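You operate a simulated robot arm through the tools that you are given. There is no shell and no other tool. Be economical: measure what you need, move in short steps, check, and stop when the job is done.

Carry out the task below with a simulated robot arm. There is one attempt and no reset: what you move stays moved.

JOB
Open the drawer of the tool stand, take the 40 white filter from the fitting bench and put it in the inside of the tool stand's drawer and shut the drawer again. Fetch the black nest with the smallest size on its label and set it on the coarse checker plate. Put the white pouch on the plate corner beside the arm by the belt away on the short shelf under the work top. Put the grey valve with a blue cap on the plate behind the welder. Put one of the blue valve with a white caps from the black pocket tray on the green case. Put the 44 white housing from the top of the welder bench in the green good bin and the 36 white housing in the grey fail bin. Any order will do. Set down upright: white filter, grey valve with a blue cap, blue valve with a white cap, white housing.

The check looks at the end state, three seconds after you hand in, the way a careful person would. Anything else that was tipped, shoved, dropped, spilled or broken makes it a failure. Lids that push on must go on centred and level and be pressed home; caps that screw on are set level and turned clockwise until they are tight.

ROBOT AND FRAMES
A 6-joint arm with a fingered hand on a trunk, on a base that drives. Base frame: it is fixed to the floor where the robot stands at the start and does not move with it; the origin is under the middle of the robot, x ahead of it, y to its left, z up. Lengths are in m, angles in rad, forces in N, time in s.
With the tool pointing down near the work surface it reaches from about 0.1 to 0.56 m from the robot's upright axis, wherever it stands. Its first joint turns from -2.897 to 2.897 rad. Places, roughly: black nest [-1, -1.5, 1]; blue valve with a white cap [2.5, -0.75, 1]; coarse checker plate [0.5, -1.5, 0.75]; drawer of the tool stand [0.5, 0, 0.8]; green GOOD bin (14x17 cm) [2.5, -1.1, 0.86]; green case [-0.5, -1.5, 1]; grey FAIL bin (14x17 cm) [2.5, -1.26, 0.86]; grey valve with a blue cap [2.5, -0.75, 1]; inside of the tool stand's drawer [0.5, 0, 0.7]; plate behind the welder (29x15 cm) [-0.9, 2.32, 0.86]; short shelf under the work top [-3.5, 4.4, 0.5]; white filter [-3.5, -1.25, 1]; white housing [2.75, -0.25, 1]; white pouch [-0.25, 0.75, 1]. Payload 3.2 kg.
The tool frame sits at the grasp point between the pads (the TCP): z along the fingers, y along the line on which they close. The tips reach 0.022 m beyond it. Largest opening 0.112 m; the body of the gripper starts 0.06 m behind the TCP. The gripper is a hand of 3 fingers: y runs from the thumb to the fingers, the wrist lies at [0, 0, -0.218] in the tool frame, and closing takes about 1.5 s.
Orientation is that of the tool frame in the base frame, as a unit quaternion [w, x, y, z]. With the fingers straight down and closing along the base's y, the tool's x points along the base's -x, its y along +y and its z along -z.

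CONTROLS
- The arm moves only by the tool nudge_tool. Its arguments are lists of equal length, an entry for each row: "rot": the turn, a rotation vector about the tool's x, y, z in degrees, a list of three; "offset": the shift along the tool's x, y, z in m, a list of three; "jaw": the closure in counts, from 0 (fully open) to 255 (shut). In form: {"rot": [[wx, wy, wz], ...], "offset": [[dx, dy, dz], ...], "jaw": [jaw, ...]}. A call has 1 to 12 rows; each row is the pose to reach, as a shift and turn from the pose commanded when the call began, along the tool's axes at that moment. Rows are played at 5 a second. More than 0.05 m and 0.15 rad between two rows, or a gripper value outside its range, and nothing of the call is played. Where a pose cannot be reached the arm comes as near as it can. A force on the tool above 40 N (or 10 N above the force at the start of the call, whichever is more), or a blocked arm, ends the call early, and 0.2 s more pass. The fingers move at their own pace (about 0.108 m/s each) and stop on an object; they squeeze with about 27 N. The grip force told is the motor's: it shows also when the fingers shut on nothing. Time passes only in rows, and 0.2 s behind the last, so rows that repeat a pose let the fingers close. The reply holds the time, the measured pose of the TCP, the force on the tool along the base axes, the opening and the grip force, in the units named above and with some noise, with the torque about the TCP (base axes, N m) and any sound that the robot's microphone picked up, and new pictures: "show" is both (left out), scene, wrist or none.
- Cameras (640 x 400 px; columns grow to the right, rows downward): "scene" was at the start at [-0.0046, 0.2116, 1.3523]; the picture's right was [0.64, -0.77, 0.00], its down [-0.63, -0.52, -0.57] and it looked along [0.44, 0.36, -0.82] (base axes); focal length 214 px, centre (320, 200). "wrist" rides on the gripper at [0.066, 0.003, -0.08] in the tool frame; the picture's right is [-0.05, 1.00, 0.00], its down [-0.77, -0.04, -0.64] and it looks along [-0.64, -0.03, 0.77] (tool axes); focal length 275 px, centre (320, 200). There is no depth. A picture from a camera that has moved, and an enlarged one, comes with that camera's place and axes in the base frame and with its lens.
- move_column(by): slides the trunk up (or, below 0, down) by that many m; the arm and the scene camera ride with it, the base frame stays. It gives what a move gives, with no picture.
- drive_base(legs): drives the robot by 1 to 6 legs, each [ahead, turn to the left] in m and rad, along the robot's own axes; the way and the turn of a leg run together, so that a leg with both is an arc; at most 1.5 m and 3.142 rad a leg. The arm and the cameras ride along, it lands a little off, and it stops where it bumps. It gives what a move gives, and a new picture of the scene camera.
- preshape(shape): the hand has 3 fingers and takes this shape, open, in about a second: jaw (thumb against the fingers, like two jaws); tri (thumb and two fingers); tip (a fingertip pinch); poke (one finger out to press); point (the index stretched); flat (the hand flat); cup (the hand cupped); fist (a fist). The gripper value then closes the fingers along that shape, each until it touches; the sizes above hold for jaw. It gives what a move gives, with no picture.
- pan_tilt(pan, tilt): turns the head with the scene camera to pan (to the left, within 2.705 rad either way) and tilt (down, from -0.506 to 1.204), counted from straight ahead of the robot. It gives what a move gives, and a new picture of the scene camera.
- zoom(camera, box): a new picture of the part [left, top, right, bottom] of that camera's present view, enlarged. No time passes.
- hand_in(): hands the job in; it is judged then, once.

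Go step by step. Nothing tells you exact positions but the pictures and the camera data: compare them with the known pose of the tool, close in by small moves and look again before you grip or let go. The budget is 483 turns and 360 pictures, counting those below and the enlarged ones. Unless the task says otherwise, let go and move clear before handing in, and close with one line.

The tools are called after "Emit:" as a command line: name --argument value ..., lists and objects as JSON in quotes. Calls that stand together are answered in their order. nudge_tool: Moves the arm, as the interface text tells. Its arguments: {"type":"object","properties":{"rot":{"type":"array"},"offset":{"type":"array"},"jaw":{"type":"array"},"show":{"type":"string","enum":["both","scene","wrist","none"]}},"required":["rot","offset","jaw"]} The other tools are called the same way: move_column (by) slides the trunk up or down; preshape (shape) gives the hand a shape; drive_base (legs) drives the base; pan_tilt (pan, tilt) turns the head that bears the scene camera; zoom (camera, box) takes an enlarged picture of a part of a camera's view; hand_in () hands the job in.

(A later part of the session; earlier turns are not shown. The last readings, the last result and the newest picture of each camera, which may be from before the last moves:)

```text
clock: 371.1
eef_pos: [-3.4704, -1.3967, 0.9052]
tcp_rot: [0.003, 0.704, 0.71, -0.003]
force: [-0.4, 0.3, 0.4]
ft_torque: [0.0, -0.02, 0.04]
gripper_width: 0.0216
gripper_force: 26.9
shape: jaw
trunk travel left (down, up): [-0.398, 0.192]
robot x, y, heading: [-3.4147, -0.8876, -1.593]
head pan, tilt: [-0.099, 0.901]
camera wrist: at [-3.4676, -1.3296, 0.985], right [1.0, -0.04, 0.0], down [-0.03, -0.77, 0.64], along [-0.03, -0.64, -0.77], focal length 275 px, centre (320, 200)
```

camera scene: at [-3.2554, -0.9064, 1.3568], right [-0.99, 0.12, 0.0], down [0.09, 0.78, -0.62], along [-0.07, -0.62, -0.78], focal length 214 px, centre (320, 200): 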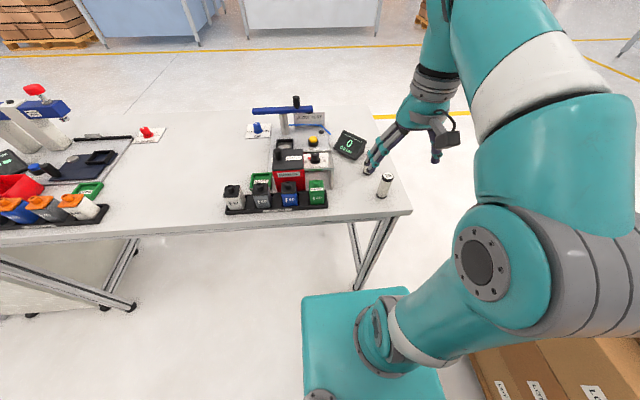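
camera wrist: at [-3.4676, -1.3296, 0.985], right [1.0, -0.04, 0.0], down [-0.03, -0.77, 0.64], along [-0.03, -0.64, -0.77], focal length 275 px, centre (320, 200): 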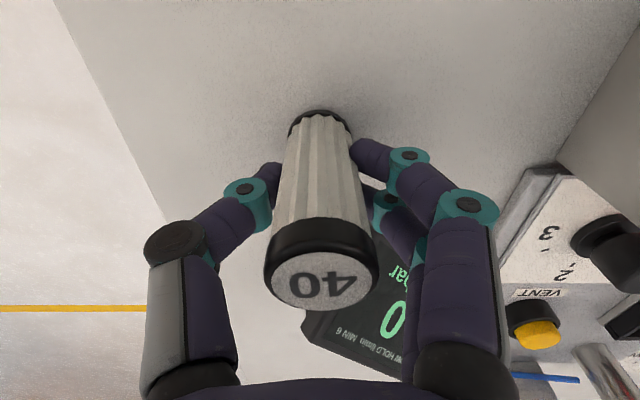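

Gripped. Lift straight and retract.

Emit:
nudge_tool --rot '[[0, 0, 0], [0, 0, 0], [0, 0, 0], [0, 0, 0], [0, 0, 0], [0, 0, 0], [0, 0, 0], [0, 0, 0], [0, 0, 0]]' --offset '[[0, 0, -0.02], [0, 0, -0.05], [0, 0, -0.08], [0, 0, -0.11], [0.02, 0, -0.15], [0.05, 0, -0.18], [0.09, 0, -0.19], [0.13, 0, -0.2], [0.17, 0, -0.2]]' --jaw '[255, 255, 255, 255, 255, 255, 255, 255, 255]' --show "both"

```text
clock: 373.1
eef_pos: [-3.4724, -1.2219, 1.1039]
tcp_rot: [0.004, 0.705, 0.709, -0.005]
force: [-0.7, 0.2, 0.2]
ft_torque: [0.01, -0.01, 0.0]
gripper_width: 0.0209
gripper_force: 27.2
shape: jaw
trunk travel left (down, up): [-0.398, 0.192]
robot x, y, heading: [-3.4141, -0.8884, -1.59]
head pan, tilt: [-0.099, 0.901]
camera scene: at [-3.2554, -0.9062, 1.3567], right [-0.99, 0.12, 0.0], down [0.09, 0.78, -0.62], along [-0.07, -0.62, -0.78], focal length 214 px, centre (320, 200)
camera wrist: at [-3.4698, -1.1531, 1.1831], right [1.0, -0.04, 0.0], down [-0.03, -0.76, 0.64], along [-0.03, -0.64, -0.77], focal length 275 px, centre (320, 200)
```

scene: 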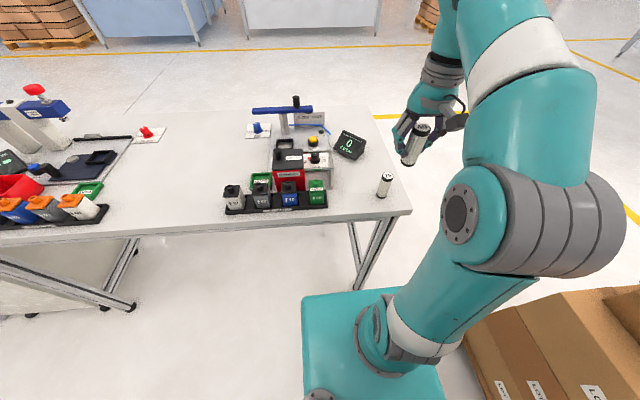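
wrist: 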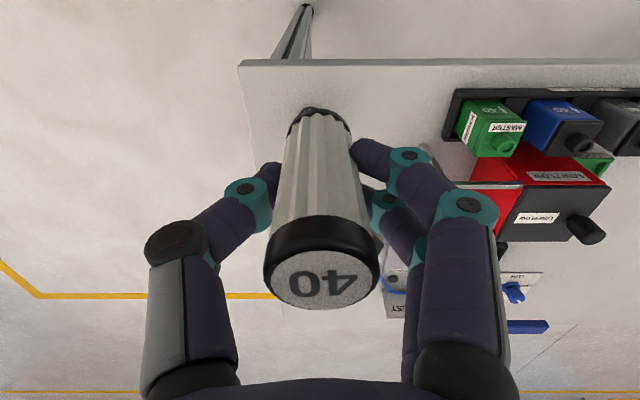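

Holding filter 40. Back away from the cartons carefully and drive east to the tool stand.

Emit:
drive_base --legs '[[0, -0.45], [-0.45, 0], [0, 2.0], [1.5, 0], [1.3, 0]]'

Emit:
pan_tilt --pan 0.5 --tilt 0.9

```text
clock: 395.0
eef_pos: [-0.0669, -0.707, 1.1045]
tcp_rot: [0.004, 0.017, 1.0, -0.001]
force: [0.1, 0.4, -1.0]
ft_torque: [-0.01, -0.02, 0.0]
gripper_width: 0.021
gripper_force: 27.2
shape: jaw
trunk travel left (down, up): [-0.398, 0.192]
robot x, y, heading: [-0.4005, -0.6352, -0.066]
head pan, tilt: [-0.099, 0.901]
camera scene: at [-0.3719, -0.4767, 1.3567], right [-0.16, -0.99, 0.0], down [-0.77, 0.13, -0.62], along [0.61, -0.1, -0.78], focal length 214 px, centre (320, 200)
```

scene: 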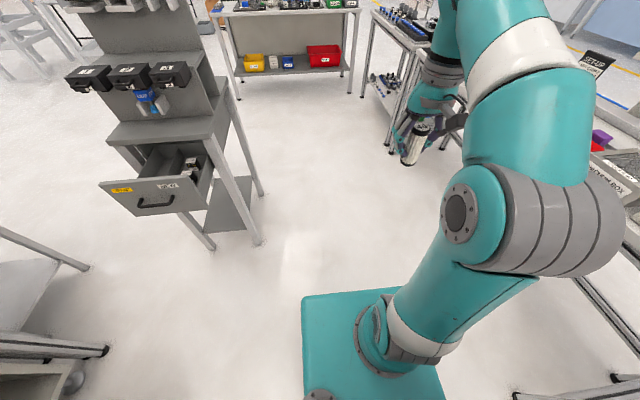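

```text
clock: 396.0
eef_pos: [-0.0665, -0.7083, 1.1037]
tcp_rot: [0.004, 0.018, 1.0, -0.001]
force: [-0.1, -0.2, 0.1]
ft_torque: [0.02, 0.0, 0.01]
gripper_width: 0.021
gripper_force: 27.1
shape: jaw
trunk travel left (down, up): [-0.398, 0.192]
robot x, y, heading: [-0.3984, -0.6359, -0.068]
head pan, tilt: [0.499, 0.901]
camera scene: at [-0.378, -0.4326, 1.3567], right [0.42, -0.91, 0.0], down [-0.71, -0.33, -0.62], along [0.56, 0.26, -0.78], focal length 214 px, centre (320, 200)
```

scene: 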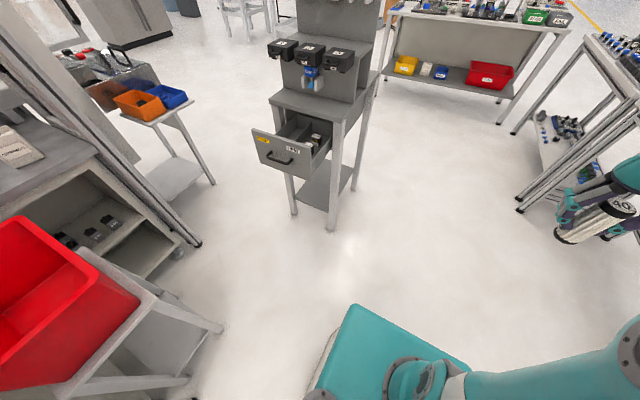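

The drawer is still open. Approach it diagonally so the arm can reach the empty left (SPENT side) compartment area.

Emit:
drive_base --legs '[[0, 0.92], [0.46, 0]]'

Emit:
pan_tilt --pan -0.3 --tilt 1.1

Emit:
zoom --camera "wrist" --box '[0, 0, 640, 400]'

```text
clock: 401.1
eef_pos: [0.1706, -0.0799, 1.1033]
tcp_rot: [0.005, -0.42, 0.907, 0.001]
force: [0.4, 0.3, 0.1]
ft_torque: [0.01, -0.01, -0.01]
gripper_width: 0.021
gripper_force: 26.8
shape: jaw
trunk travel left (down, up): [-0.398, 0.192]
robot x, y, heading: [-0.0909, -0.2939, 0.839]
head pan, tilt: [0.499, 0.901]
camera scene: at [-0.239, -0.1528, 1.3567], right [0.97, -0.23, 0.0], down [-0.18, -0.76, -0.62], along [0.14, 0.6, -0.78], focal length 214 px, centre (320, 200)
```

scene: 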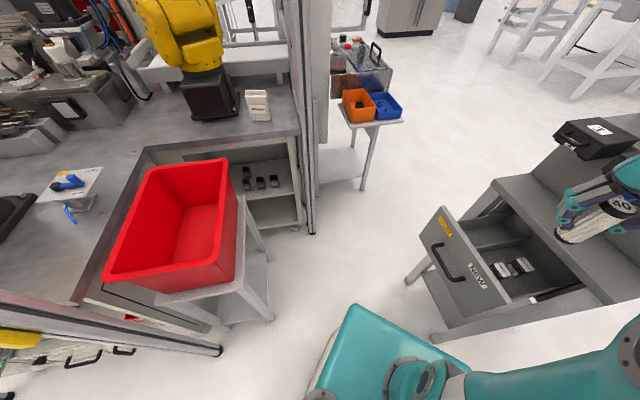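

```text
clock: 402.2
eef_pos: [0.1683, -0.0797, 1.1024]
tcp_rot: [0.004, -0.42, 0.907, 0.001]
force: [-0.7, 0.2, 0.0]
ft_torque: [0.02, 0.0, 0.01]
gripper_width: 0.0212
gripper_force: 26.3
shape: jaw
trunk travel left (down, up): [-0.398, 0.192]
robot x, y, heading: [-0.093, -0.2887, 0.842]
head pan, tilt: [-0.3, 1.1]
camera scene: at [-0.2023, -0.1939, 1.3429], right [0.51, -0.86, 0.0], down [-0.76, -0.46, -0.45], along [0.39, 0.23, -0.89], focal length 214 px, centre (320, 200)
```

scene: 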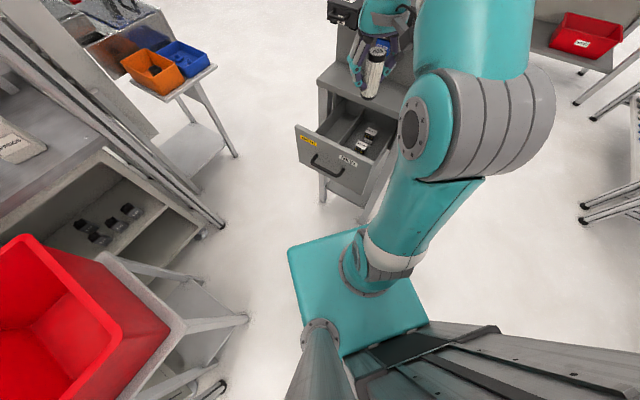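

```text
1.00 times, centred on (320, 200) of wrist (not enlarged: the box is as wide or as high as the picture)
camera zoom: at [0.1237, -0.1278, 1.1831], right [-0.73, 0.68, 0.0], down [0.52, 0.56, 0.64], along [0.44, 0.47, -0.77], focal length 275 px, centre (320, 200)
```

zoom: 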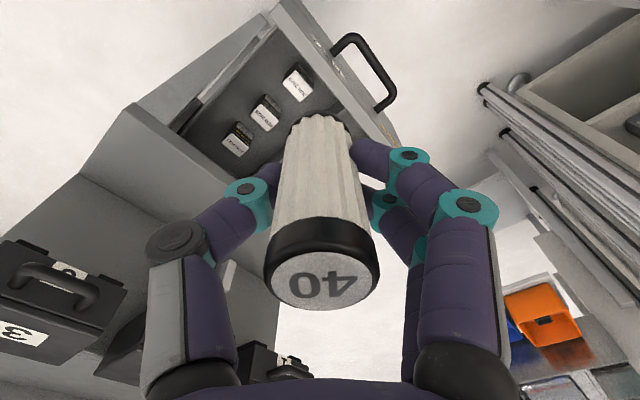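

Emit:
zoom --camera "scene" --box '[280, 60, 440, 210]'

```text
2.67 times, centred on (360, 135) of scene
camera zoom: at [-0.2023, -0.1939, 1.3429], right [0.51, -0.86, 0.0], down [-0.76, -0.46, -0.45], along [0.39, 0.23, -0.89], focal length 572 px, centre (213, 373)
```

zoom: 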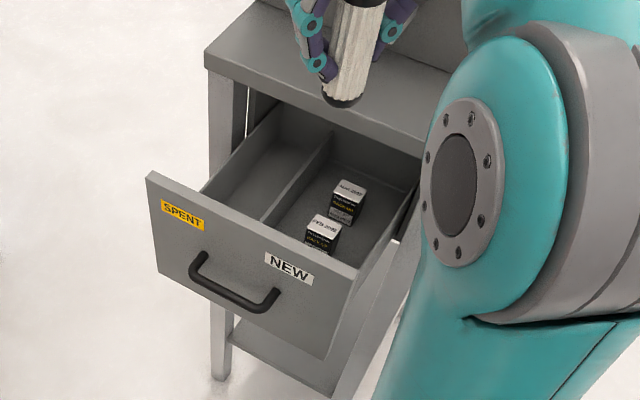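

The empty left compartment spans roughly x 0.2–0.38, y 0–0.1. Rotate the hand to close along x and move over (0.28, 0.05).

Emit:
nudge_tool --rot '[[0, 0, -6.7], [0, 0, -13.4], [0, 0, -20.1], [0, 0, -26.8], [0, 0, -33.5], [0, 0, -40.2]]' --offset '[[-0.02, 0, 0.02], [-0.05, 0, 0.04], [-0.08, 0, 0.06], [-0.11, 0, 0.08], [-0.14, 0, 0.1], [-0.168, -0.001, 0.11]]' --jaw '[255, 255, 255, 255, 255, 255]' --show "both"

```text
clock: 403.6
eef_pos: [0.2647, 0.0533, 0.9804]
tcp_rot: [0.007, -0.707, 0.707, -0.001]
force: [-0.6, 0.2, -0.4]
ft_torque: [-0.03, -0.01, -0.03]
gripper_width: 0.0208
gripper_force: 26.6
shape: jaw
out of reach, approached as far as the arm can: row 6
trunk travel left (down, up): [-0.398, 0.192]
robot x, y, heading: [-0.0956, -0.291, 0.84]
head pan, tilt: [-0.3, 1.1]
camera scene: at [-0.2025, -0.1938, 1.3429], right [0.51, -0.86, 0.0], down [-0.76, -0.46, -0.45], along [0.39, 0.23, -0.89], focal length 214 px, centre (320, 200)
camera wrist: at [0.2609, -0.0148, 1.0607], right [-1.0, 0.05, -0.01], down [0.03, 0.77, 0.64], along [0.04, 0.64, -0.77], focal length 275 px, centre (320, 200)
```

scene: 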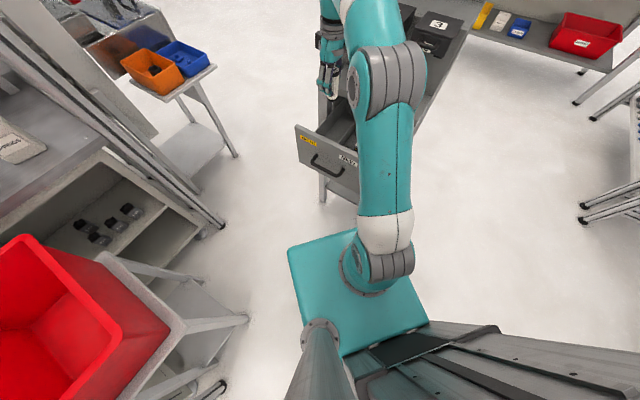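
wrist: 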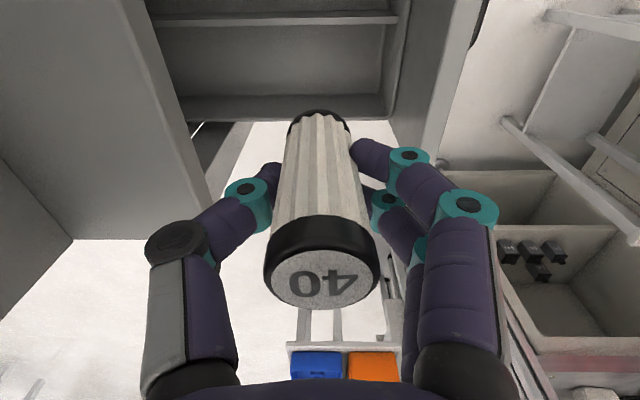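

Compartment between y≈0.015 and 0.08. Shift to y≈0.047 and lower partway.

Emit:
nudge_tool --rot '[[0, 0, 0], [0, 0, 0], [0, 0, 0], [0, 0, 0]]' --offset '[[0.007, -0.004, 0.03], [0.007, -0.004, 0.06], [0.007, -0.004, 0.09], [0.007, -0.004, 0.12]]' --jaw '[255, 255, 255, 255]' --show "both"

```text
clock: 404.6
eef_pos: [0.2722, 0.041, 0.8583]
tcp_rot: [0.005, -0.706, 0.708, -0.001]
force: [-0.8, 0.4, -0.9]
ft_torque: [-0.03, -0.03, -0.01]
gripper_width: 0.0206
gripper_force: 26.6
shape: jaw
trunk travel left (down, up): [-0.398, 0.192]
robot x, y, heading: [-0.0944, -0.2957, 0.838]
head pan, tilt: [-0.3, 1.1]
camera scene: at [-0.2022, -0.1938, 1.3429], right [0.51, -0.86, 0.0], down [-0.76, -0.46, -0.45], along [0.39, 0.23, -0.89], focal length 214 px, centre (320, 200)
camera wrist: at [0.2675, -0.0252, 0.9383], right [-1.0, 0.05, -0.01], down [0.03, 0.77, 0.64], along [0.04, 0.64, -0.77], focal length 275 px, centre (320, 200)
```

scene: 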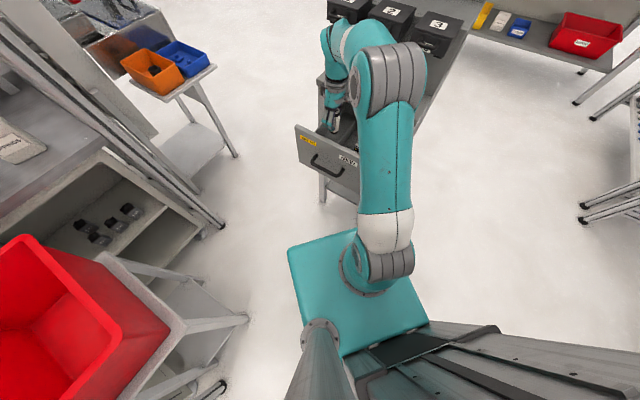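
wrist: 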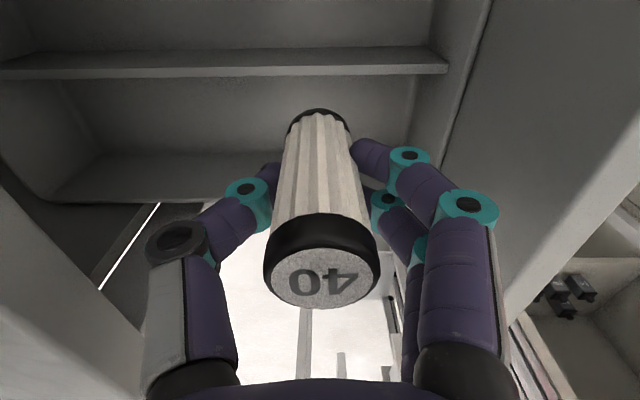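

Emit:
nudge_tool --rot '[[0, 0, 0], [0, 0, 0], [0, 0, 0], [0, 0, 0], [0, 0, 0]]' --offset '[[-0.005, 0, 0.01], [-0.006, 0, 0.02], [-0.006, 0, 0.03], [-0.006, 0, 0.04], [-0.006, 0, 0.05]]' --jaw '[255, 255, 255, 255, 255]' --show "wrist"

```text
clock: 405.9
eef_pos: [0.2708, 0.0506, 0.8128]
tcp_rot: [0.005, -0.707, 0.708, -0.001]
force: [-0.1, -0.1, -1.3]
ft_torque: [-0.01, 0.0, 0.01]
gripper_width: 0.0205
gripper_force: 27.1
shape: jaw
trunk travel left (down, up): [-0.398, 0.192]
robot x, y, heading: [-0.0962, -0.2909, 0.841]
head pan, tilt: [-0.3, 1.1]
camera wrist: at [0.2687, -0.0172, 0.8928], right [-1.0, 0.05, -0.01], down [0.03, 0.77, 0.64], along [0.04, 0.64, -0.77], focal length 275 px, centre (320, 200)
```

wrist: 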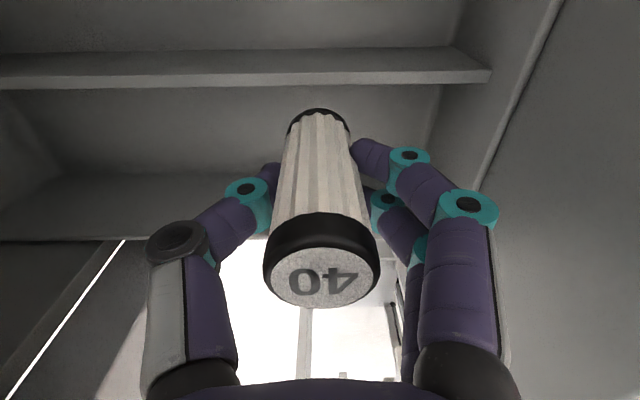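

Emit:
nudge_tool --rot '[[0, 0, 0], [0, 0, 0], [0, 0, 0], [0, 0, 0], [0, 0, 0], [0, 0, 0]]' --offset '[[0.002, 0, 0.005], [0.002, 0, 0.01], [0.002, 0, 0.014], [0.002, 0, 0.018], [0.002, 0, 0.022], [0.002, 0, 0.026]]' --jaw '[255, 255, 255, 255, 255, 255]' --show "wrist"

```text
clock: 407.2
eef_pos: [0.273, 0.048, 0.7835]
tcp_rot: [0.004, -0.707, 0.707, 0.0]
force: [-0.1, 0.9, -1.0]
ft_torque: [0.01, -0.01, 0.0]
gripper_width: 0.0206
gripper_force: 27.1
shape: jaw
trunk travel left (down, up): [-0.398, 0.192]
robot x, y, heading: [-0.0919, -0.2922, 0.841]
head pan, tilt: [-0.3, 1.1]
camera wrist: at [0.2685, -0.0187, 0.8647], right [-1.0, 0.05, -0.01], down [0.03, 0.77, 0.64], along [0.04, 0.64, -0.77], focal length 275 px, centre (320, 200)
```

wrist: 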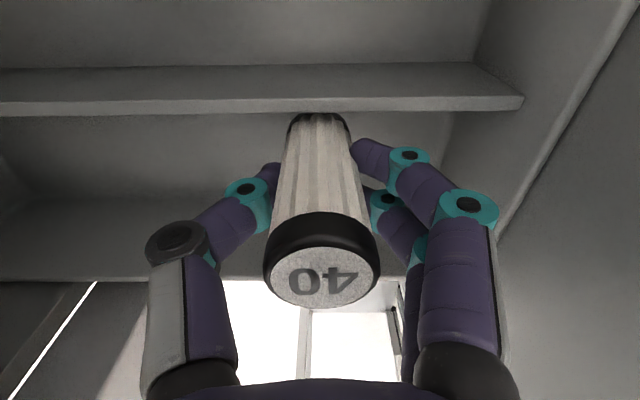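

Recomputed: divider top is z≈0.754 at y≈0.025, floor z≈0.714, far wall y≈0.106. Shift to y≈0.066 and lower to contact near TCP z≈0.759.

Emit:
nudge_tool --rot '[[0, 0, 0], [0, 0, 0], [0, 0, 0], [0, 0, 0], [0, 0, 0], [0, 0, 0], [0, 0, 0]]' --offset '[[-0.008, 0, 0.0], [-0.017, 0, 0.0], [-0.017, 0, 0.008], [-0.017, 0, 0.014], [-0.017, 0, 0.018], [-0.017, 0, 0.021], [-0.017, 0, 0.023]]' --jaw '[255, 255, 255, 255, 255, 255, 255]' --show "wrist"

```text
clock: 408.9
eef_pos: [0.2711, 0.065, 0.7632]
tcp_rot: [0.004, -0.707, 0.707, 0.0]
force: [0.0, -0.2, -0.5]
ft_torque: [-0.02, -0.03, 0.0]
gripper_width: 0.0203
gripper_force: 27.4
shape: jaw
trunk travel left (down, up): [-0.398, 0.192]
robot x, y, heading: [-0.0929, -0.291, 0.836]
head pan, tilt: [-0.3, 1.1]
camera wrist: at [0.2677, -0.0018, 0.843], right [-1.0, 0.05, -0.01], down [0.03, 0.77, 0.64], along [0.04, 0.64, -0.77], focal length 275 px, centre (320, 200)
```

wrist: 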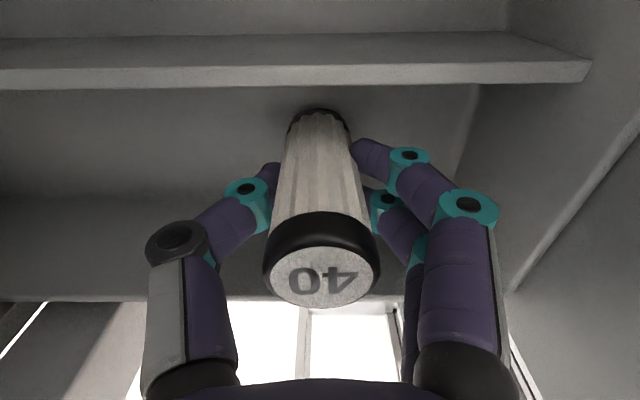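

Emit:
nudge_tool --rot '[[0, 0, 0], [0, 0, 0], [0, 0, 0], [0, 0, 0]]' --offset '[[0, 0, 0.002], [0, 0, 0.004], [0, 0, 0.006], [0, 0, 0.008]]' --jaw '[255, 255, 255, 255]' --show "none"

```text
clock: 409.9
eef_pos: [0.2725, 0.0633, 0.754]
tcp_rot: [0.005, -0.706, 0.708, 0.0]
force: [-0.2, 0.1, -0.3]
ft_torque: [0.03, 0.02, -0.01]
gripper_width: 0.0205
gripper_force: 27.4
shape: jaw
trunk travel left (down, up): [-0.398, 0.192]
robot x, y, heading: [-0.0909, -0.2927, 0.834]
head pan, tilt: [-0.3, 1.1]
```

Emit:
nudge_tool --rot '[[0, 0, 0], [0, 0, 0], [0, 0, 0], [0, 0, 0]]' --offset '[[0, 0, 0.002], [0, 0, 0.004], [0, 0, 0.006], [0, 0, 0.008]]' --jaw '[255, 255, 255, 255]' --show "none"

```text
clock: 410.9
eef_pos: [0.2717, 0.0644, 0.7478]
tcp_rot: [0.009, -0.706, 0.708, -0.001]
force: [0.4, 1.8, 39.7]
ft_torque: [0.04, 0.03, -0.05]
gripper_width: 0.024
gripper_force: 27.1
shape: jaw
trunk travel left (down, up): [-0.398, 0.192]
robot x, y, heading: [-0.0911, -0.2917, 0.836]
head pan, tilt: [-0.3, 1.1]
```

Contact. Relieve, open and lift out.

Emit:
nudge_tool --rot '[[0, 0, 0], [0, 0, 0], [0, 0, 0], [0, 0, 0], [0, 0, 0], [0, 0, 0]]' --offset '[[0, 0, -0.002], [0, 0, -0.003], [0, 0, -0.003], [0, 0, -0.003], [0, 0, -0.003], [0, 0, -0.003]]' --jaw '[255, 220, 180, 140, 110, 100]' --show "wrist"

```text
clock: 412.2
eef_pos: [0.2721, 0.0639, 0.7492]
tcp_rot: [0.004, -0.707, 0.708, -0.001]
force: [0.3, -0.4, -0.5]
ft_torque: [-0.01, 0.0, 0.01]
gripper_width: 0.0676
gripper_force: 0.0
shape: jaw
trunk travel left (down, up): [-0.398, 0.192]
robot x, y, heading: [-0.0938, -0.2948, 0.837]
head pan, tilt: [-0.3, 1.1]
camera wrist: at [0.2689, -0.0027, 0.8287], right [-1.0, 0.05, -0.01], down [0.03, 0.77, 0.64], along [0.04, 0.64, -0.77], focal length 275 px, centre (320, 200)
```

wrist: 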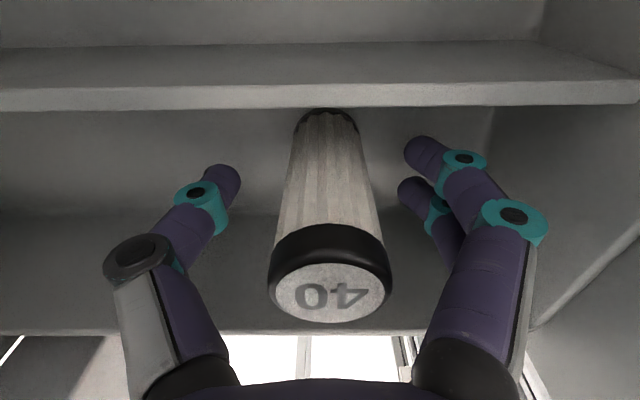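

Filter stands upright. Lift the hand straight up.

Emit:
nudge_tool --rot '[[0, 0, 0], [0, 0, 0], [0, 0, 0], [0, 0, 0], [0, 0, 0], [0, 0, 0], [0, 0, 0], [0, 0, 0]]' --offset '[[0, 0, -0.02], [0, 0, -0.05], [0, 0, -0.08], [0, 0, -0.11], [0, 0, -0.14], [0.02, 0.02, -0.17], [0.06, 0.05, -0.2], [0.1, 0.08, -0.23]]' --jaw '[100, 100, 100, 100, 100, 100, 100, 100]' --show "scene"

Emit:
zoom --camera "scene" --box '[280, 60, 440, 210]'

```text
refused: row 7 steps farther than a row can; nothing moved
```

```text
2.67 times, centred on (360, 135) of scene
camera zoom: at [-0.2022, -0.1939, 1.3428], right [0.51, -0.86, 0.0], down [-0.76, -0.46, -0.45], along [0.39, 0.23, -0.89], focal length 572 px, centre (213, 373)
```

zoom: 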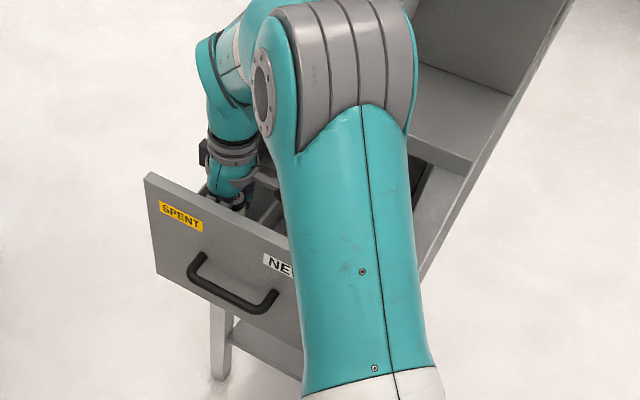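

Emit:
nudge_tool --rot '[[0, 0, 0], [0, 0, 0], [0, 0, 0], [0, 0, 0], [0, 0, 0], [0, 0, 0], [0, 0, 0], [0, 0, 0], [0, 0, 0]]' --offset '[[0, 0, -0.02], [0, 0, -0.05], [0, 0, -0.08], [0, 0, -0.11], [0, 0, -0.14], [0.015, 0.015, -0.17], [0.04, 0.03, -0.2], [0.07, 0.05, -0.22], [0.1, 0.07, -0.23]]' --jaw '[100, 100, 100, 100, 100, 100, 100, 100, 100]' --show "scene"

Emit:
zoom --camera "scene" --box '[280, 60, 440, 210]'

```text
clock: 414.2
eef_pos: [0.1973, -0.0373, 0.9776]
tcp_rot: [0.004, -0.706, 0.708, 0.0]
force: [1.2, 0.1, -0.1]
ft_torque: [-0.01, 0.01, 0.0]
gripper_width: 0.0676
gripper_force: 0.0
shape: jaw
trunk travel left (down, up): [-0.398, 0.192]
robot x, y, heading: [-0.0922, -0.2924, 0.839]
head pan, tilt: [-0.3, 1.1]
camera scene: at [-0.2025, -0.194, 1.3429], right [0.51, -0.86, 0.0], down [-0.76, -0.46, -0.45], along [0.39, 0.23, -0.89], focal length 214 px, centre (320, 200)
```

scene: 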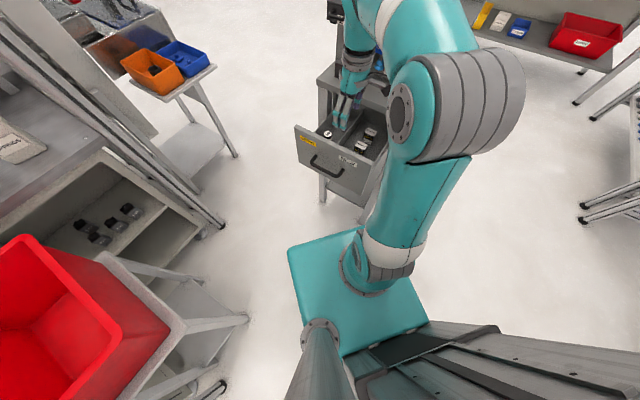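

```text
2.67 times, centred on (360, 135) of scene
camera zoom: at [-0.2025, -0.194, 1.3429], right [0.51, -0.86, 0.0], down [-0.76, -0.46, -0.45], along [0.39, 0.23, -0.89], focal length 572 px, centre (213, 373)
```

zoom: 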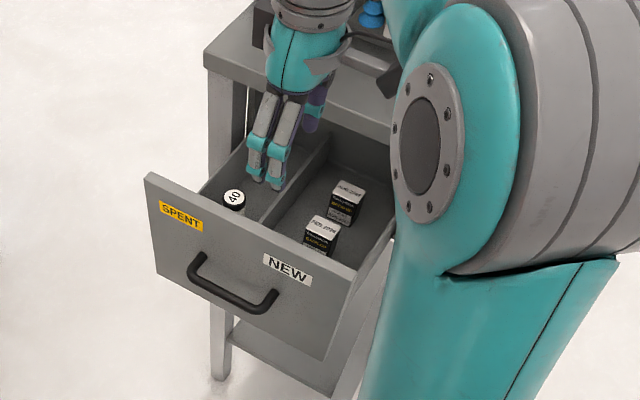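

The filter is inside, upright, at about (0.28,0.06). Now turn the hand (camera toward me) and go in front of the handle to push the drawer shut.

Emit:
nudge_tool --rot '[[0, 0, 8.2], [0, 0, 16.4], [0, 0, 24.6], [0, 0, 32.8], [0, 0, 41], [0, 0, 49.2], [0, 0, 57.4], [0, 0, 65.6], [0, 0, 73.8], [0, 0, 82], [0, 0, 90]]' --offset '[[0, 0.02, -0.02], [-0.005, 0.04, -0.03], [-0.01, 0.06, -0.03], [-0.015, 0.08, -0.03], [-0.02, 0.1, -0.03], [-0.025, 0.115, -0.03], [-0.03, 0.13, -0.03], [-0.035, 0.135, -0.03], [-0.035, 0.14, -0.03], [-0.035, 0.14, -0.03], [-0.035, 0.14, -0.03]]' --jaw '[255, 255, 255, 255, 255, 255, 255, 255, 255, 255, 255]' --show "wrist"

```text
clock: 416.6
eef_pos: [0.06, -0.0019, 1.0064]
tcp_rot: [0.004, 0.003, 1.0, 0.003]
force: [0.3, -0.5, -0.1]
ft_torque: [0.0, 0.0, -0.03]
gripper_width: 0.0
gripper_force: 26.9
shape: jaw
trunk travel left (down, up): [-0.398, 0.192]
robot x, y, heading: [-0.0937, -0.2907, 0.84]
head pan, tilt: [-0.3, 1.1]
camera wrist: at [-0.0072, 0.0008, 1.0868], right [0.05, 1.0, 0.01], down [0.77, -0.04, 0.64], along [0.64, -0.03, -0.77], focal length 275 px, centre (320, 200)
```

wrist: 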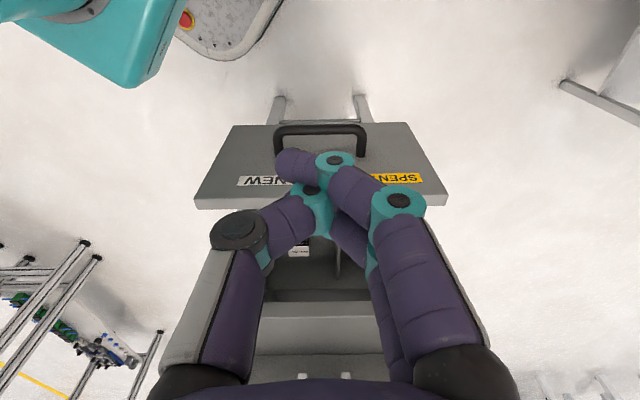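

Emit:
nudge_tool --rot '[[0, 0, 0], [0, 0, 0], [0, 0, 0], [0, 0, 0], [0, 0, 0], [0, 0, 0]]' --offset '[[0, -0.003, 0.04], [0, -0.003, 0.08], [0, -0.003, 0.12], [0, -0.003, 0.16], [0, -0.003, 0.19], [0, -0.003, 0.213]]' --jaw '[255, 255, 255, 255, 255, 255]' --show "wrist"

```text
clock: 418.1
eef_pos: [0.0622, -0.0028, 0.7932]
tcp_rot: [0.003, 0.002, 1.0, 0.003]
force: [-0.7, -0.1, 0.4]
ft_torque: [-0.01, 0.0, 0.01]
gripper_width: 0.0
gripper_force: 26.4
shape: jaw
trunk travel left (down, up): [-0.398, 0.192]
robot x, y, heading: [-0.0938, -0.2904, 0.84]
head pan, tilt: [-0.3, 1.1]
camera wrist: at [-0.0045, 0.0004, 0.8741], right [0.05, 1.0, 0.01], down [0.77, -0.04, 0.64], along [0.64, -0.03, -0.77], focal length 275 px, centre (320, 200)
```

wrist: 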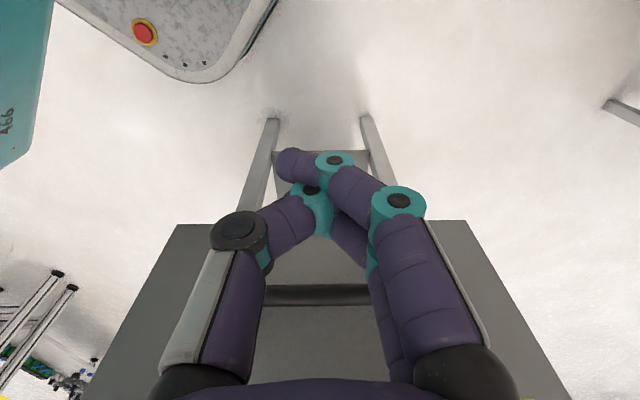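

Push the drawer gently forward.

Emit:
nudge_tool --rot '[[0, 0, 0], [0, 0, 0], [0, 0, 0], [0, 0, 0], [0, 0, 0], [0, 0, 0], [0, 0, 0], [0, 0, 0], [0, 0, 0], [0, 0, 0]]' --offset '[[-0.015, 0, 0], [-0.03, 0, 0], [-0.043, 0, 0], [-0.055, 0, 0], [-0.067, 0, 0], [-0.079, 0, 0], [-0.091, 0, 0], [-0.103, 0, 0], [-0.115, 0, 0], [-0.127, 0, 0]]' --jaw '[255, 255, 255, 255, 255, 255, 255, 255, 255, 255]' --show "both"

```text
clock: 420.2
eef_pos: [0.1884, -0.0042, 0.7952]
tcp_rot: [0.005, 0.002, 1.0, 0.003]
force: [0.9, -0.3, 0.4]
ft_torque: [0.01, 0.0, 0.0]
gripper_width: 0.0
gripper_force: 27.0
shape: jaw
trunk travel left (down, up): [-0.398, 0.192]
robot x, y, heading: [-0.0906, -0.2932, 0.839]
head pan, tilt: [-0.3, 1.1]
camera scene: at [-0.2023, -0.1939, 1.3429], right [0.51, -0.86, 0.0], down [-0.76, -0.46, -0.45], along [0.39, 0.23, -0.89], focal length 214 px, centre (320, 200)
camera wrist: at [0.1218, -0.0007, 0.8751], right [0.05, 1.0, 0.01], down [0.77, -0.04, 0.64], along [0.64, -0.03, -0.77], focal length 275 px, centre (320, 200)
```

scene: 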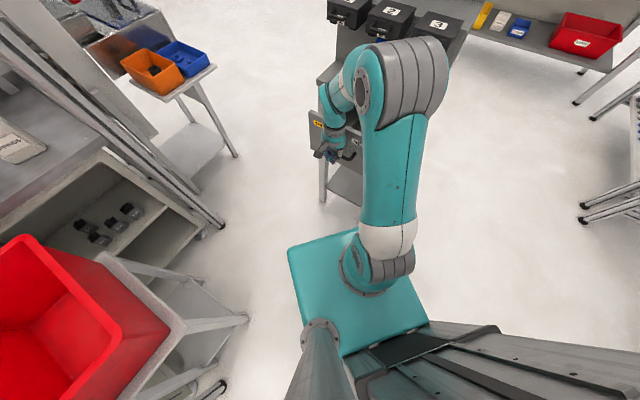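
wrist: 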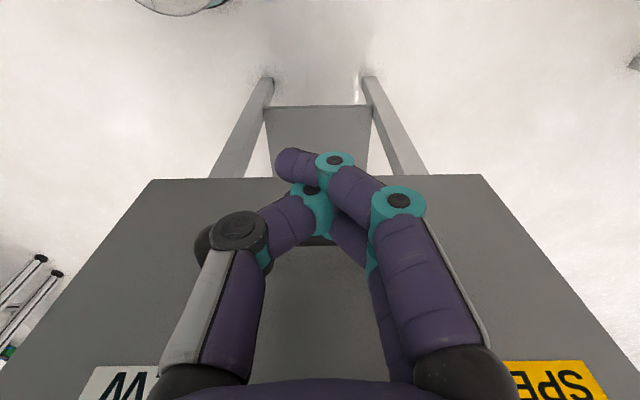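

The drawer is moving. Keep pushing until closed.

Emit:
nudge_tool --rot '[[0, 0, 0], [0, 0, 0], [0, 0, 0], [0, 0, 0], [0, 0, 0], [0, 0, 0], [0, 0, 0], [0, 0, 0], [0, 0, 0], [0, 0, 0]]' --offset '[[-0.015, 0, 0], [-0.03, 0, 0], [-0.045, 0, 0], [-0.06, 0, 0], [-0.075, 0, 0], [-0.09, 0, 0], [-0.105, 0, 0], [-0.118, 0, 0], [-0.13, 0, 0], [-0.138, 0, 0]]' --jaw '[255, 255, 255, 255, 255, 255, 255, 255, 255, 255]' --show "both"

```text
clock: 422.4
eef_pos: [0.3201, -0.0055, 0.795]
tcp_rot: [0.001, 0.002, 1.0, 0.002]
force: [-34.4, -1.2, 0.1]
ft_torque: [0.04, 0.18, -0.04]
gripper_width: 0.0001
gripper_force: 27.0
shape: jaw
trunk travel left (down, up): [-0.398, 0.192]
robot x, y, heading: [-0.093, -0.2944, 0.838]
head pan, tilt: [-0.3, 1.1]
camera scene: at [-0.2073, -0.1947, 1.3425], right [0.52, -0.86, 0.0], down [-0.76, -0.46, -0.46], along [0.39, 0.23, -0.89], focal length 214 px, centre (320, 200)
camera wrist: at [0.2539, -0.0011, 0.8757], right [0.05, 1.0, 0.0], down [0.77, -0.04, 0.64], along [0.64, -0.03, -0.77], focal length 275 px, centre (320, 200)
```

scene: 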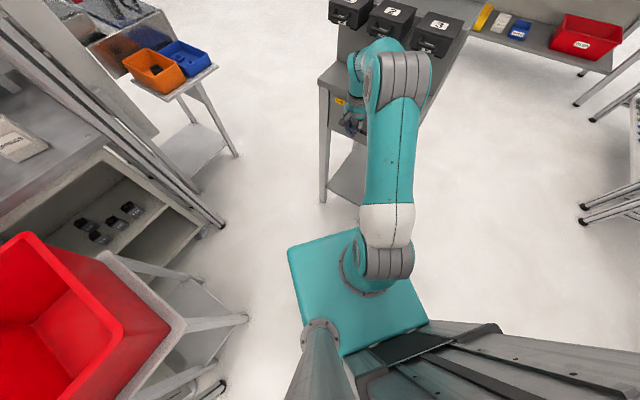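
wrist: 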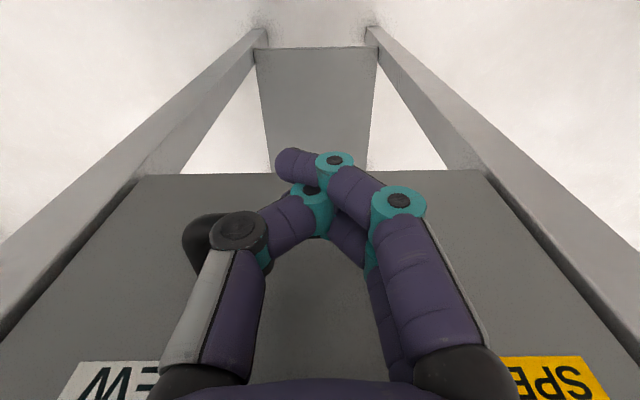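

Strong resistance: the drawer appears shut. Back off and check.

Emit:
nudge_tool --rot '[[0, 0, 0], [0, 0, 0], [0, 0, 0], [0, 0, 0], [0, 0, 0], [0, 0, 0], [0, 0, 0], [0, 0, 0], [0, 0, 0], [0, 0, 0], [0, 0, 0]]' --offset '[[0.03, 0, 0], [0.07, 0, 0], [0.11, 0, 0], [0.15, 0, 0], [0.18, 0, -0.03], [0.2, 0, -0.07], [0.2, 0, -0.11], [0.2, 0, -0.15], [0.2, 0, -0.19], [0.2, -0.04, -0.22], [0.2, -0.08, -0.24]]' --jaw '[255, 255, 255, 255, 255, 255, 255, 255, 255, 200, 150]' --show "both"

```text
clock: 424.9
eef_pos: [0.1239, -0.0854, 1.0347]
tcp_rot: [0.003, 0.001, 1.0, 0.002]
force: [0.4, -0.4, -0.5]
ft_torque: [0.01, -0.03, -0.04]
gripper_width: 0.0456
gripper_force: 0.0
shape: jaw
trunk travel left (down, up): [-0.398, 0.192]
robot x, y, heading: [-0.0938, -0.2912, 0.834]
head pan, tilt: [-0.3, 1.1]
camera scene: at [-0.2024, -0.1941, 1.3429], right [0.51, -0.86, 0.0], down [-0.76, -0.46, -0.45], along [0.39, 0.23, -0.89], focal length 214 px, centre (320, 200)
camera wrist: at [0.0564, -0.0827, 1.1148], right [0.05, 1.0, 0.01], down [0.77, -0.04, 0.64], along [0.64, -0.03, -0.77], focal length 275 px, centre (320, 200)
```

scene: 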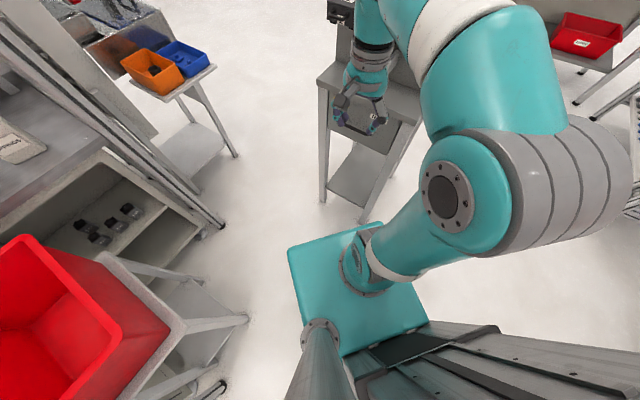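
wrist: 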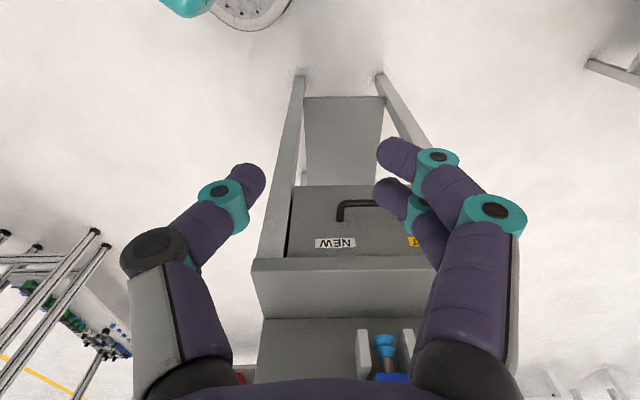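

Drawer shut. The pouch is nearby on the cell corner (about (-0.29,0.73)). I'll turn to face it and approach between the post and the red bin.

Emit:
drive_base --legs '[[0, 0.74], [0.4, 0]]'

Emit:
pan_tilt --pan 0.3 --tilt 0.9

Emit:
zoom --camera "wrist" --box '[0, 0, 640, 400]'

```text
clock: 429.2
eef_pos: [-0.0629, 0.4, 1.0344]
tcp_rot: [0.002, -0.352, 0.936, 0.003]
force: [0.1, -0.1, 0.7]
ft_torque: [0.02, -0.01, 0.02]
gripper_width: 0.0457
gripper_force: 0.1
shape: jaw
trunk travel left (down, up): [-0.398, 0.192]
robot x, y, heading: [-0.0921, 0.1001, 1.563]
head pan, tilt: [-0.3, 1.1]
camera scene: at [-0.2366, 0.1035, 1.3429], right [0.95, -0.31, 0.0], down [-0.27, -0.85, -0.45], along [0.14, 0.43, -0.89], focal length 214 px, centre (320, 200)
```

scene: 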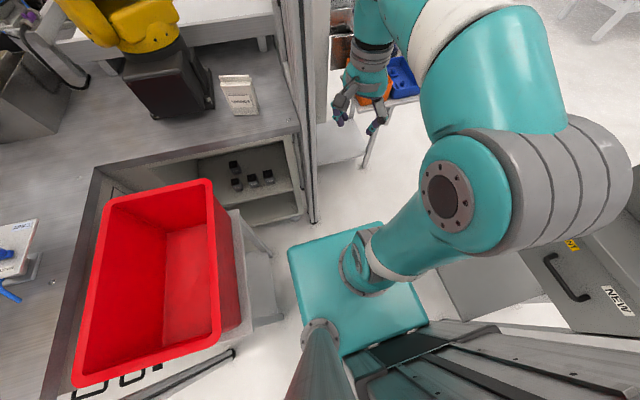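

```text
clock: 430.2
eef_pos: [-0.0632, 0.4009, 1.0337]
tcp_rot: [0.003, -0.351, 0.936, 0.004]
force: [-0.3, -0.2, 0.1]
ft_torque: [0.01, -0.02, -0.03]
gripper_width: 0.0457
gripper_force: 0.0
shape: jaw
trunk travel left (down, up): [-0.398, 0.192]
robot x, y, heading: [-0.0896, 0.1041, 1.562]
head pan, tilt: [0.3, 0.901]
camera scene: at [-0.2774, 0.1156, 1.3567], right [0.96, 0.29, 0.0], down [0.22, -0.75, -0.62], along [-0.18, 0.6, -0.78], focal length 214 px, centre (320, 200)
```

scene: 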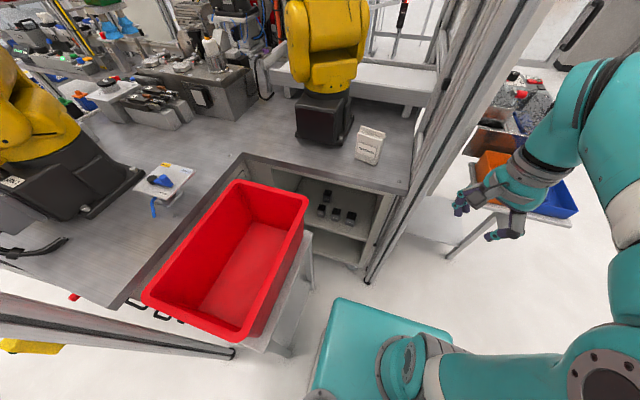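

```text
1.00 times, centred on (320, 200) of wrist (not enlarged: the box is as wide or as high as the picture)
camera zoom: at [-0.1158, 0.3582, 1.1144], right [-0.62, 0.78, 0.01], down [0.6, 0.47, 0.64], along [0.5, 0.4, -0.77], focal length 275 px, centre (320, 200)
```

zoom: 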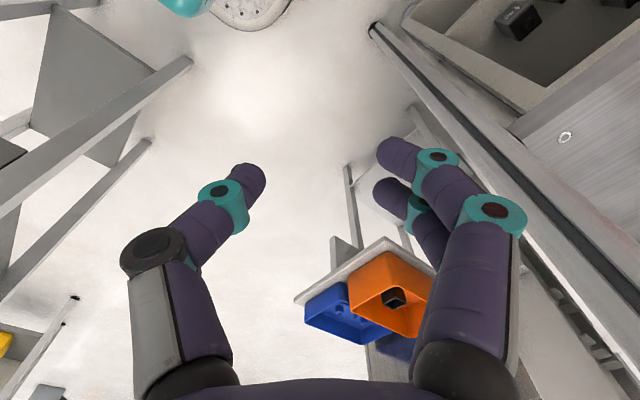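

Emit:
zoom --camera "scene" --box '[330, 100, 430, 180]'

```text
5.00 times, centred on (380, 140) of scene
camera zoom: at [-0.2774, 0.1156, 1.3567], right [0.96, 0.29, 0.0], down [0.22, -0.75, -0.62], along [-0.18, 0.6, -0.78], focal length 1072 px, centre (20, 500)
```

zoom: 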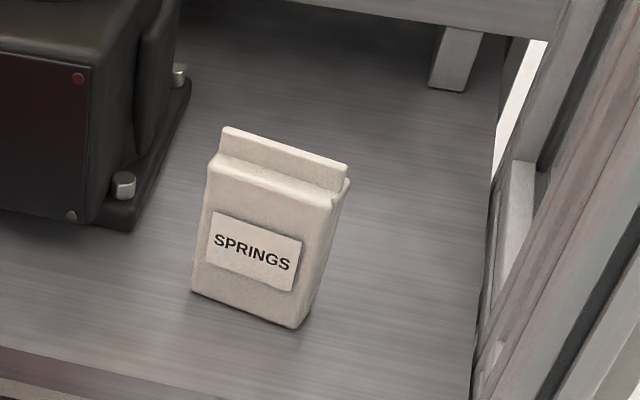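

The pouch "SPRINGS" stands upright at about (-0.287,0.72), front turned ~12°. Prepare the hand orientation left of the post before moving in.

Emit:
nudge_tool --rot '[[0, 0, 7.6], [0, 0, 15.2], [0, 0, 22.9], [0, 0, 30.5], [0, 0, 38.1], [0, 0, 45.8], [0, 0, 53.4]]' --offset '[[0.02, 0.017, -0.01], [0.04, 0.035, -0.02], [0.06, 0.052, -0.03], [0.08, 0.07, -0.04], [0.1, 0.088, -0.05], [0.12, 0.105, -0.06], [0.141, 0.123, -0.07]]' --jaw '[100, 50, 0, 0, 0, 0, 0]' --show "none"

Emit:
drive_base --legs '[[0.12, 0]]'

Emit:
zoom --camera "wrist" --box '[0, 0, 640, 400]'

```text
clock: 431.8
eef_pos: [-0.2525, 0.3974, 1.1038]
tcp_rot: [0.0, 0.108, 0.994, 0.006]
force: [0.1, 0.8, -0.4]
ft_torque: [-0.04, 0.0, -0.01]
gripper_width: 0.1119
gripper_force: 0.0
shape: jaw
trunk travel left (down, up): [-0.398, 0.192]
robot x, y, heading: [-0.0858, 0.1007, 1.559]
head pan, tilt: [0.3, 0.901]
```

```text
clock: 433.1
eef_pos: [-0.2488, 0.5166, 1.1047]
tcp_rot: [0.0, 0.107, 0.994, 0.004]
force: [-0.2, 0.6, 0.0]
ft_torque: [0.02, 0.02, 0.03]
gripper_width: 0.1117
gripper_force: 0.1
shape: jaw
trunk travel left (down, up): [-0.398, 0.192]
robot x, y, heading: [-0.0882, 0.2211, 1.561]
head pan, tilt: [0.3, 0.901]
camera scene: at [-0.2763, 0.2346, 1.3567], right [0.96, 0.28, 0.0], down [0.22, -0.75, -0.62], along [-0.18, 0.6, -0.78], focal length 214 px, centre (320, 200)
```

scene: 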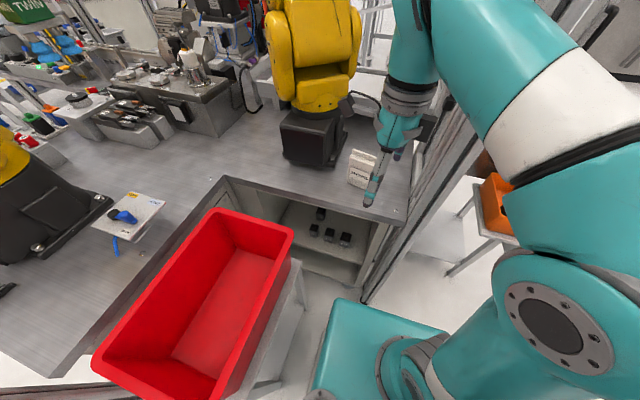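

```text
1.00 times, centred on (320, 200) of wrist (not enlarged: the box is as wide or as high as the picture)
camera zoom: at [-0.3135, 0.533, 1.185], right [0.26, 0.97, 0.01], down [0.74, -0.21, 0.64], along [0.62, -0.16, -0.77], focal length 275 px, centre (320, 200)
```

zoom: 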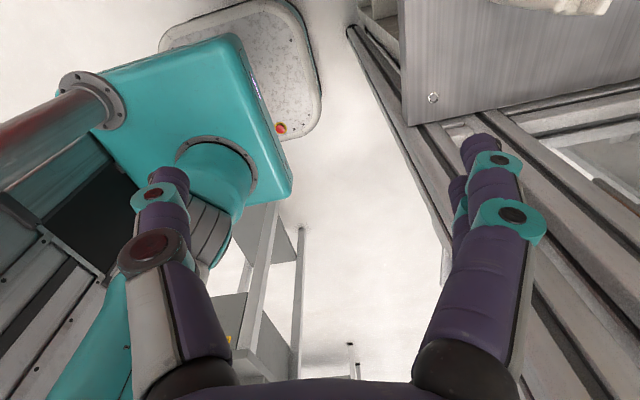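

Move forward 6 cm more for reach, then look at the pouch again.

Emit:
drive_base --legs '[[0.06, 0]]'

Emit:
zoom --camera "scene" --box '[310, 130, 430, 210]'

```text
clock: 434.0
eef_pos: [-0.2479, 0.5775, 1.1038]
tcp_rot: [0.001, 0.106, 0.994, 0.004]
force: [-1.1, 0.7, 0.4]
ft_torque: [-0.02, 0.0, 0.03]
gripper_width: 0.1118
gripper_force: 0.1
shape: jaw
trunk travel left (down, up): [-0.398, 0.192]
robot x, y, heading: [-0.0886, 0.2798, 1.56]
head pan, tilt: [0.3, 0.901]
camera scene: at [-0.2756, 0.2952, 1.3567], right [0.96, 0.28, 0.0], down [0.22, -0.75, -0.62], along [-0.18, 0.6, -0.78], focal length 214 px, centre (320, 200)
```

scene: 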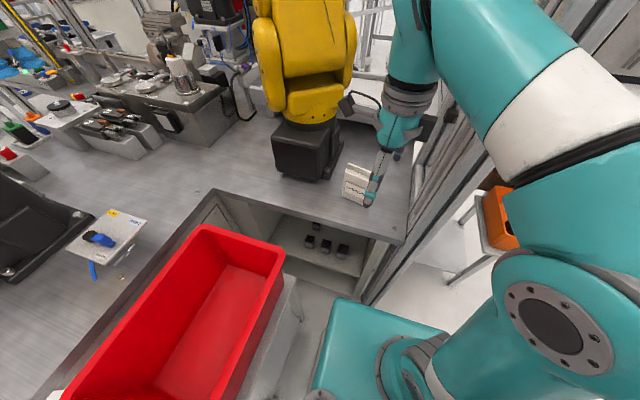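

```text
5.00 times, centred on (370, 170) of scene
camera zoom: at [-0.2756, 0.2952, 1.3567], right [0.96, 0.28, 0.0], down [0.22, -0.75, -0.62], along [-0.18, 0.6, -0.78], focal length 1072 px, centre (70, 350)
```

zoom: 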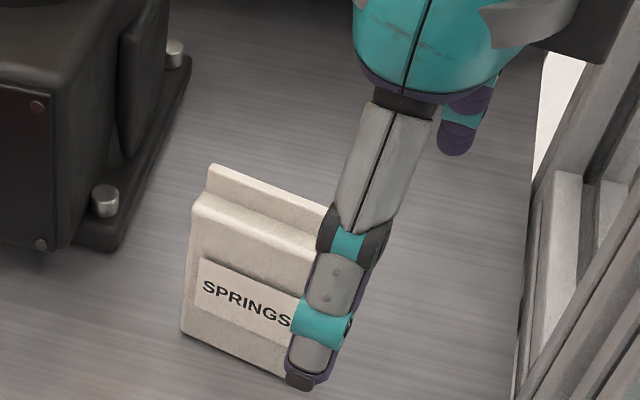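

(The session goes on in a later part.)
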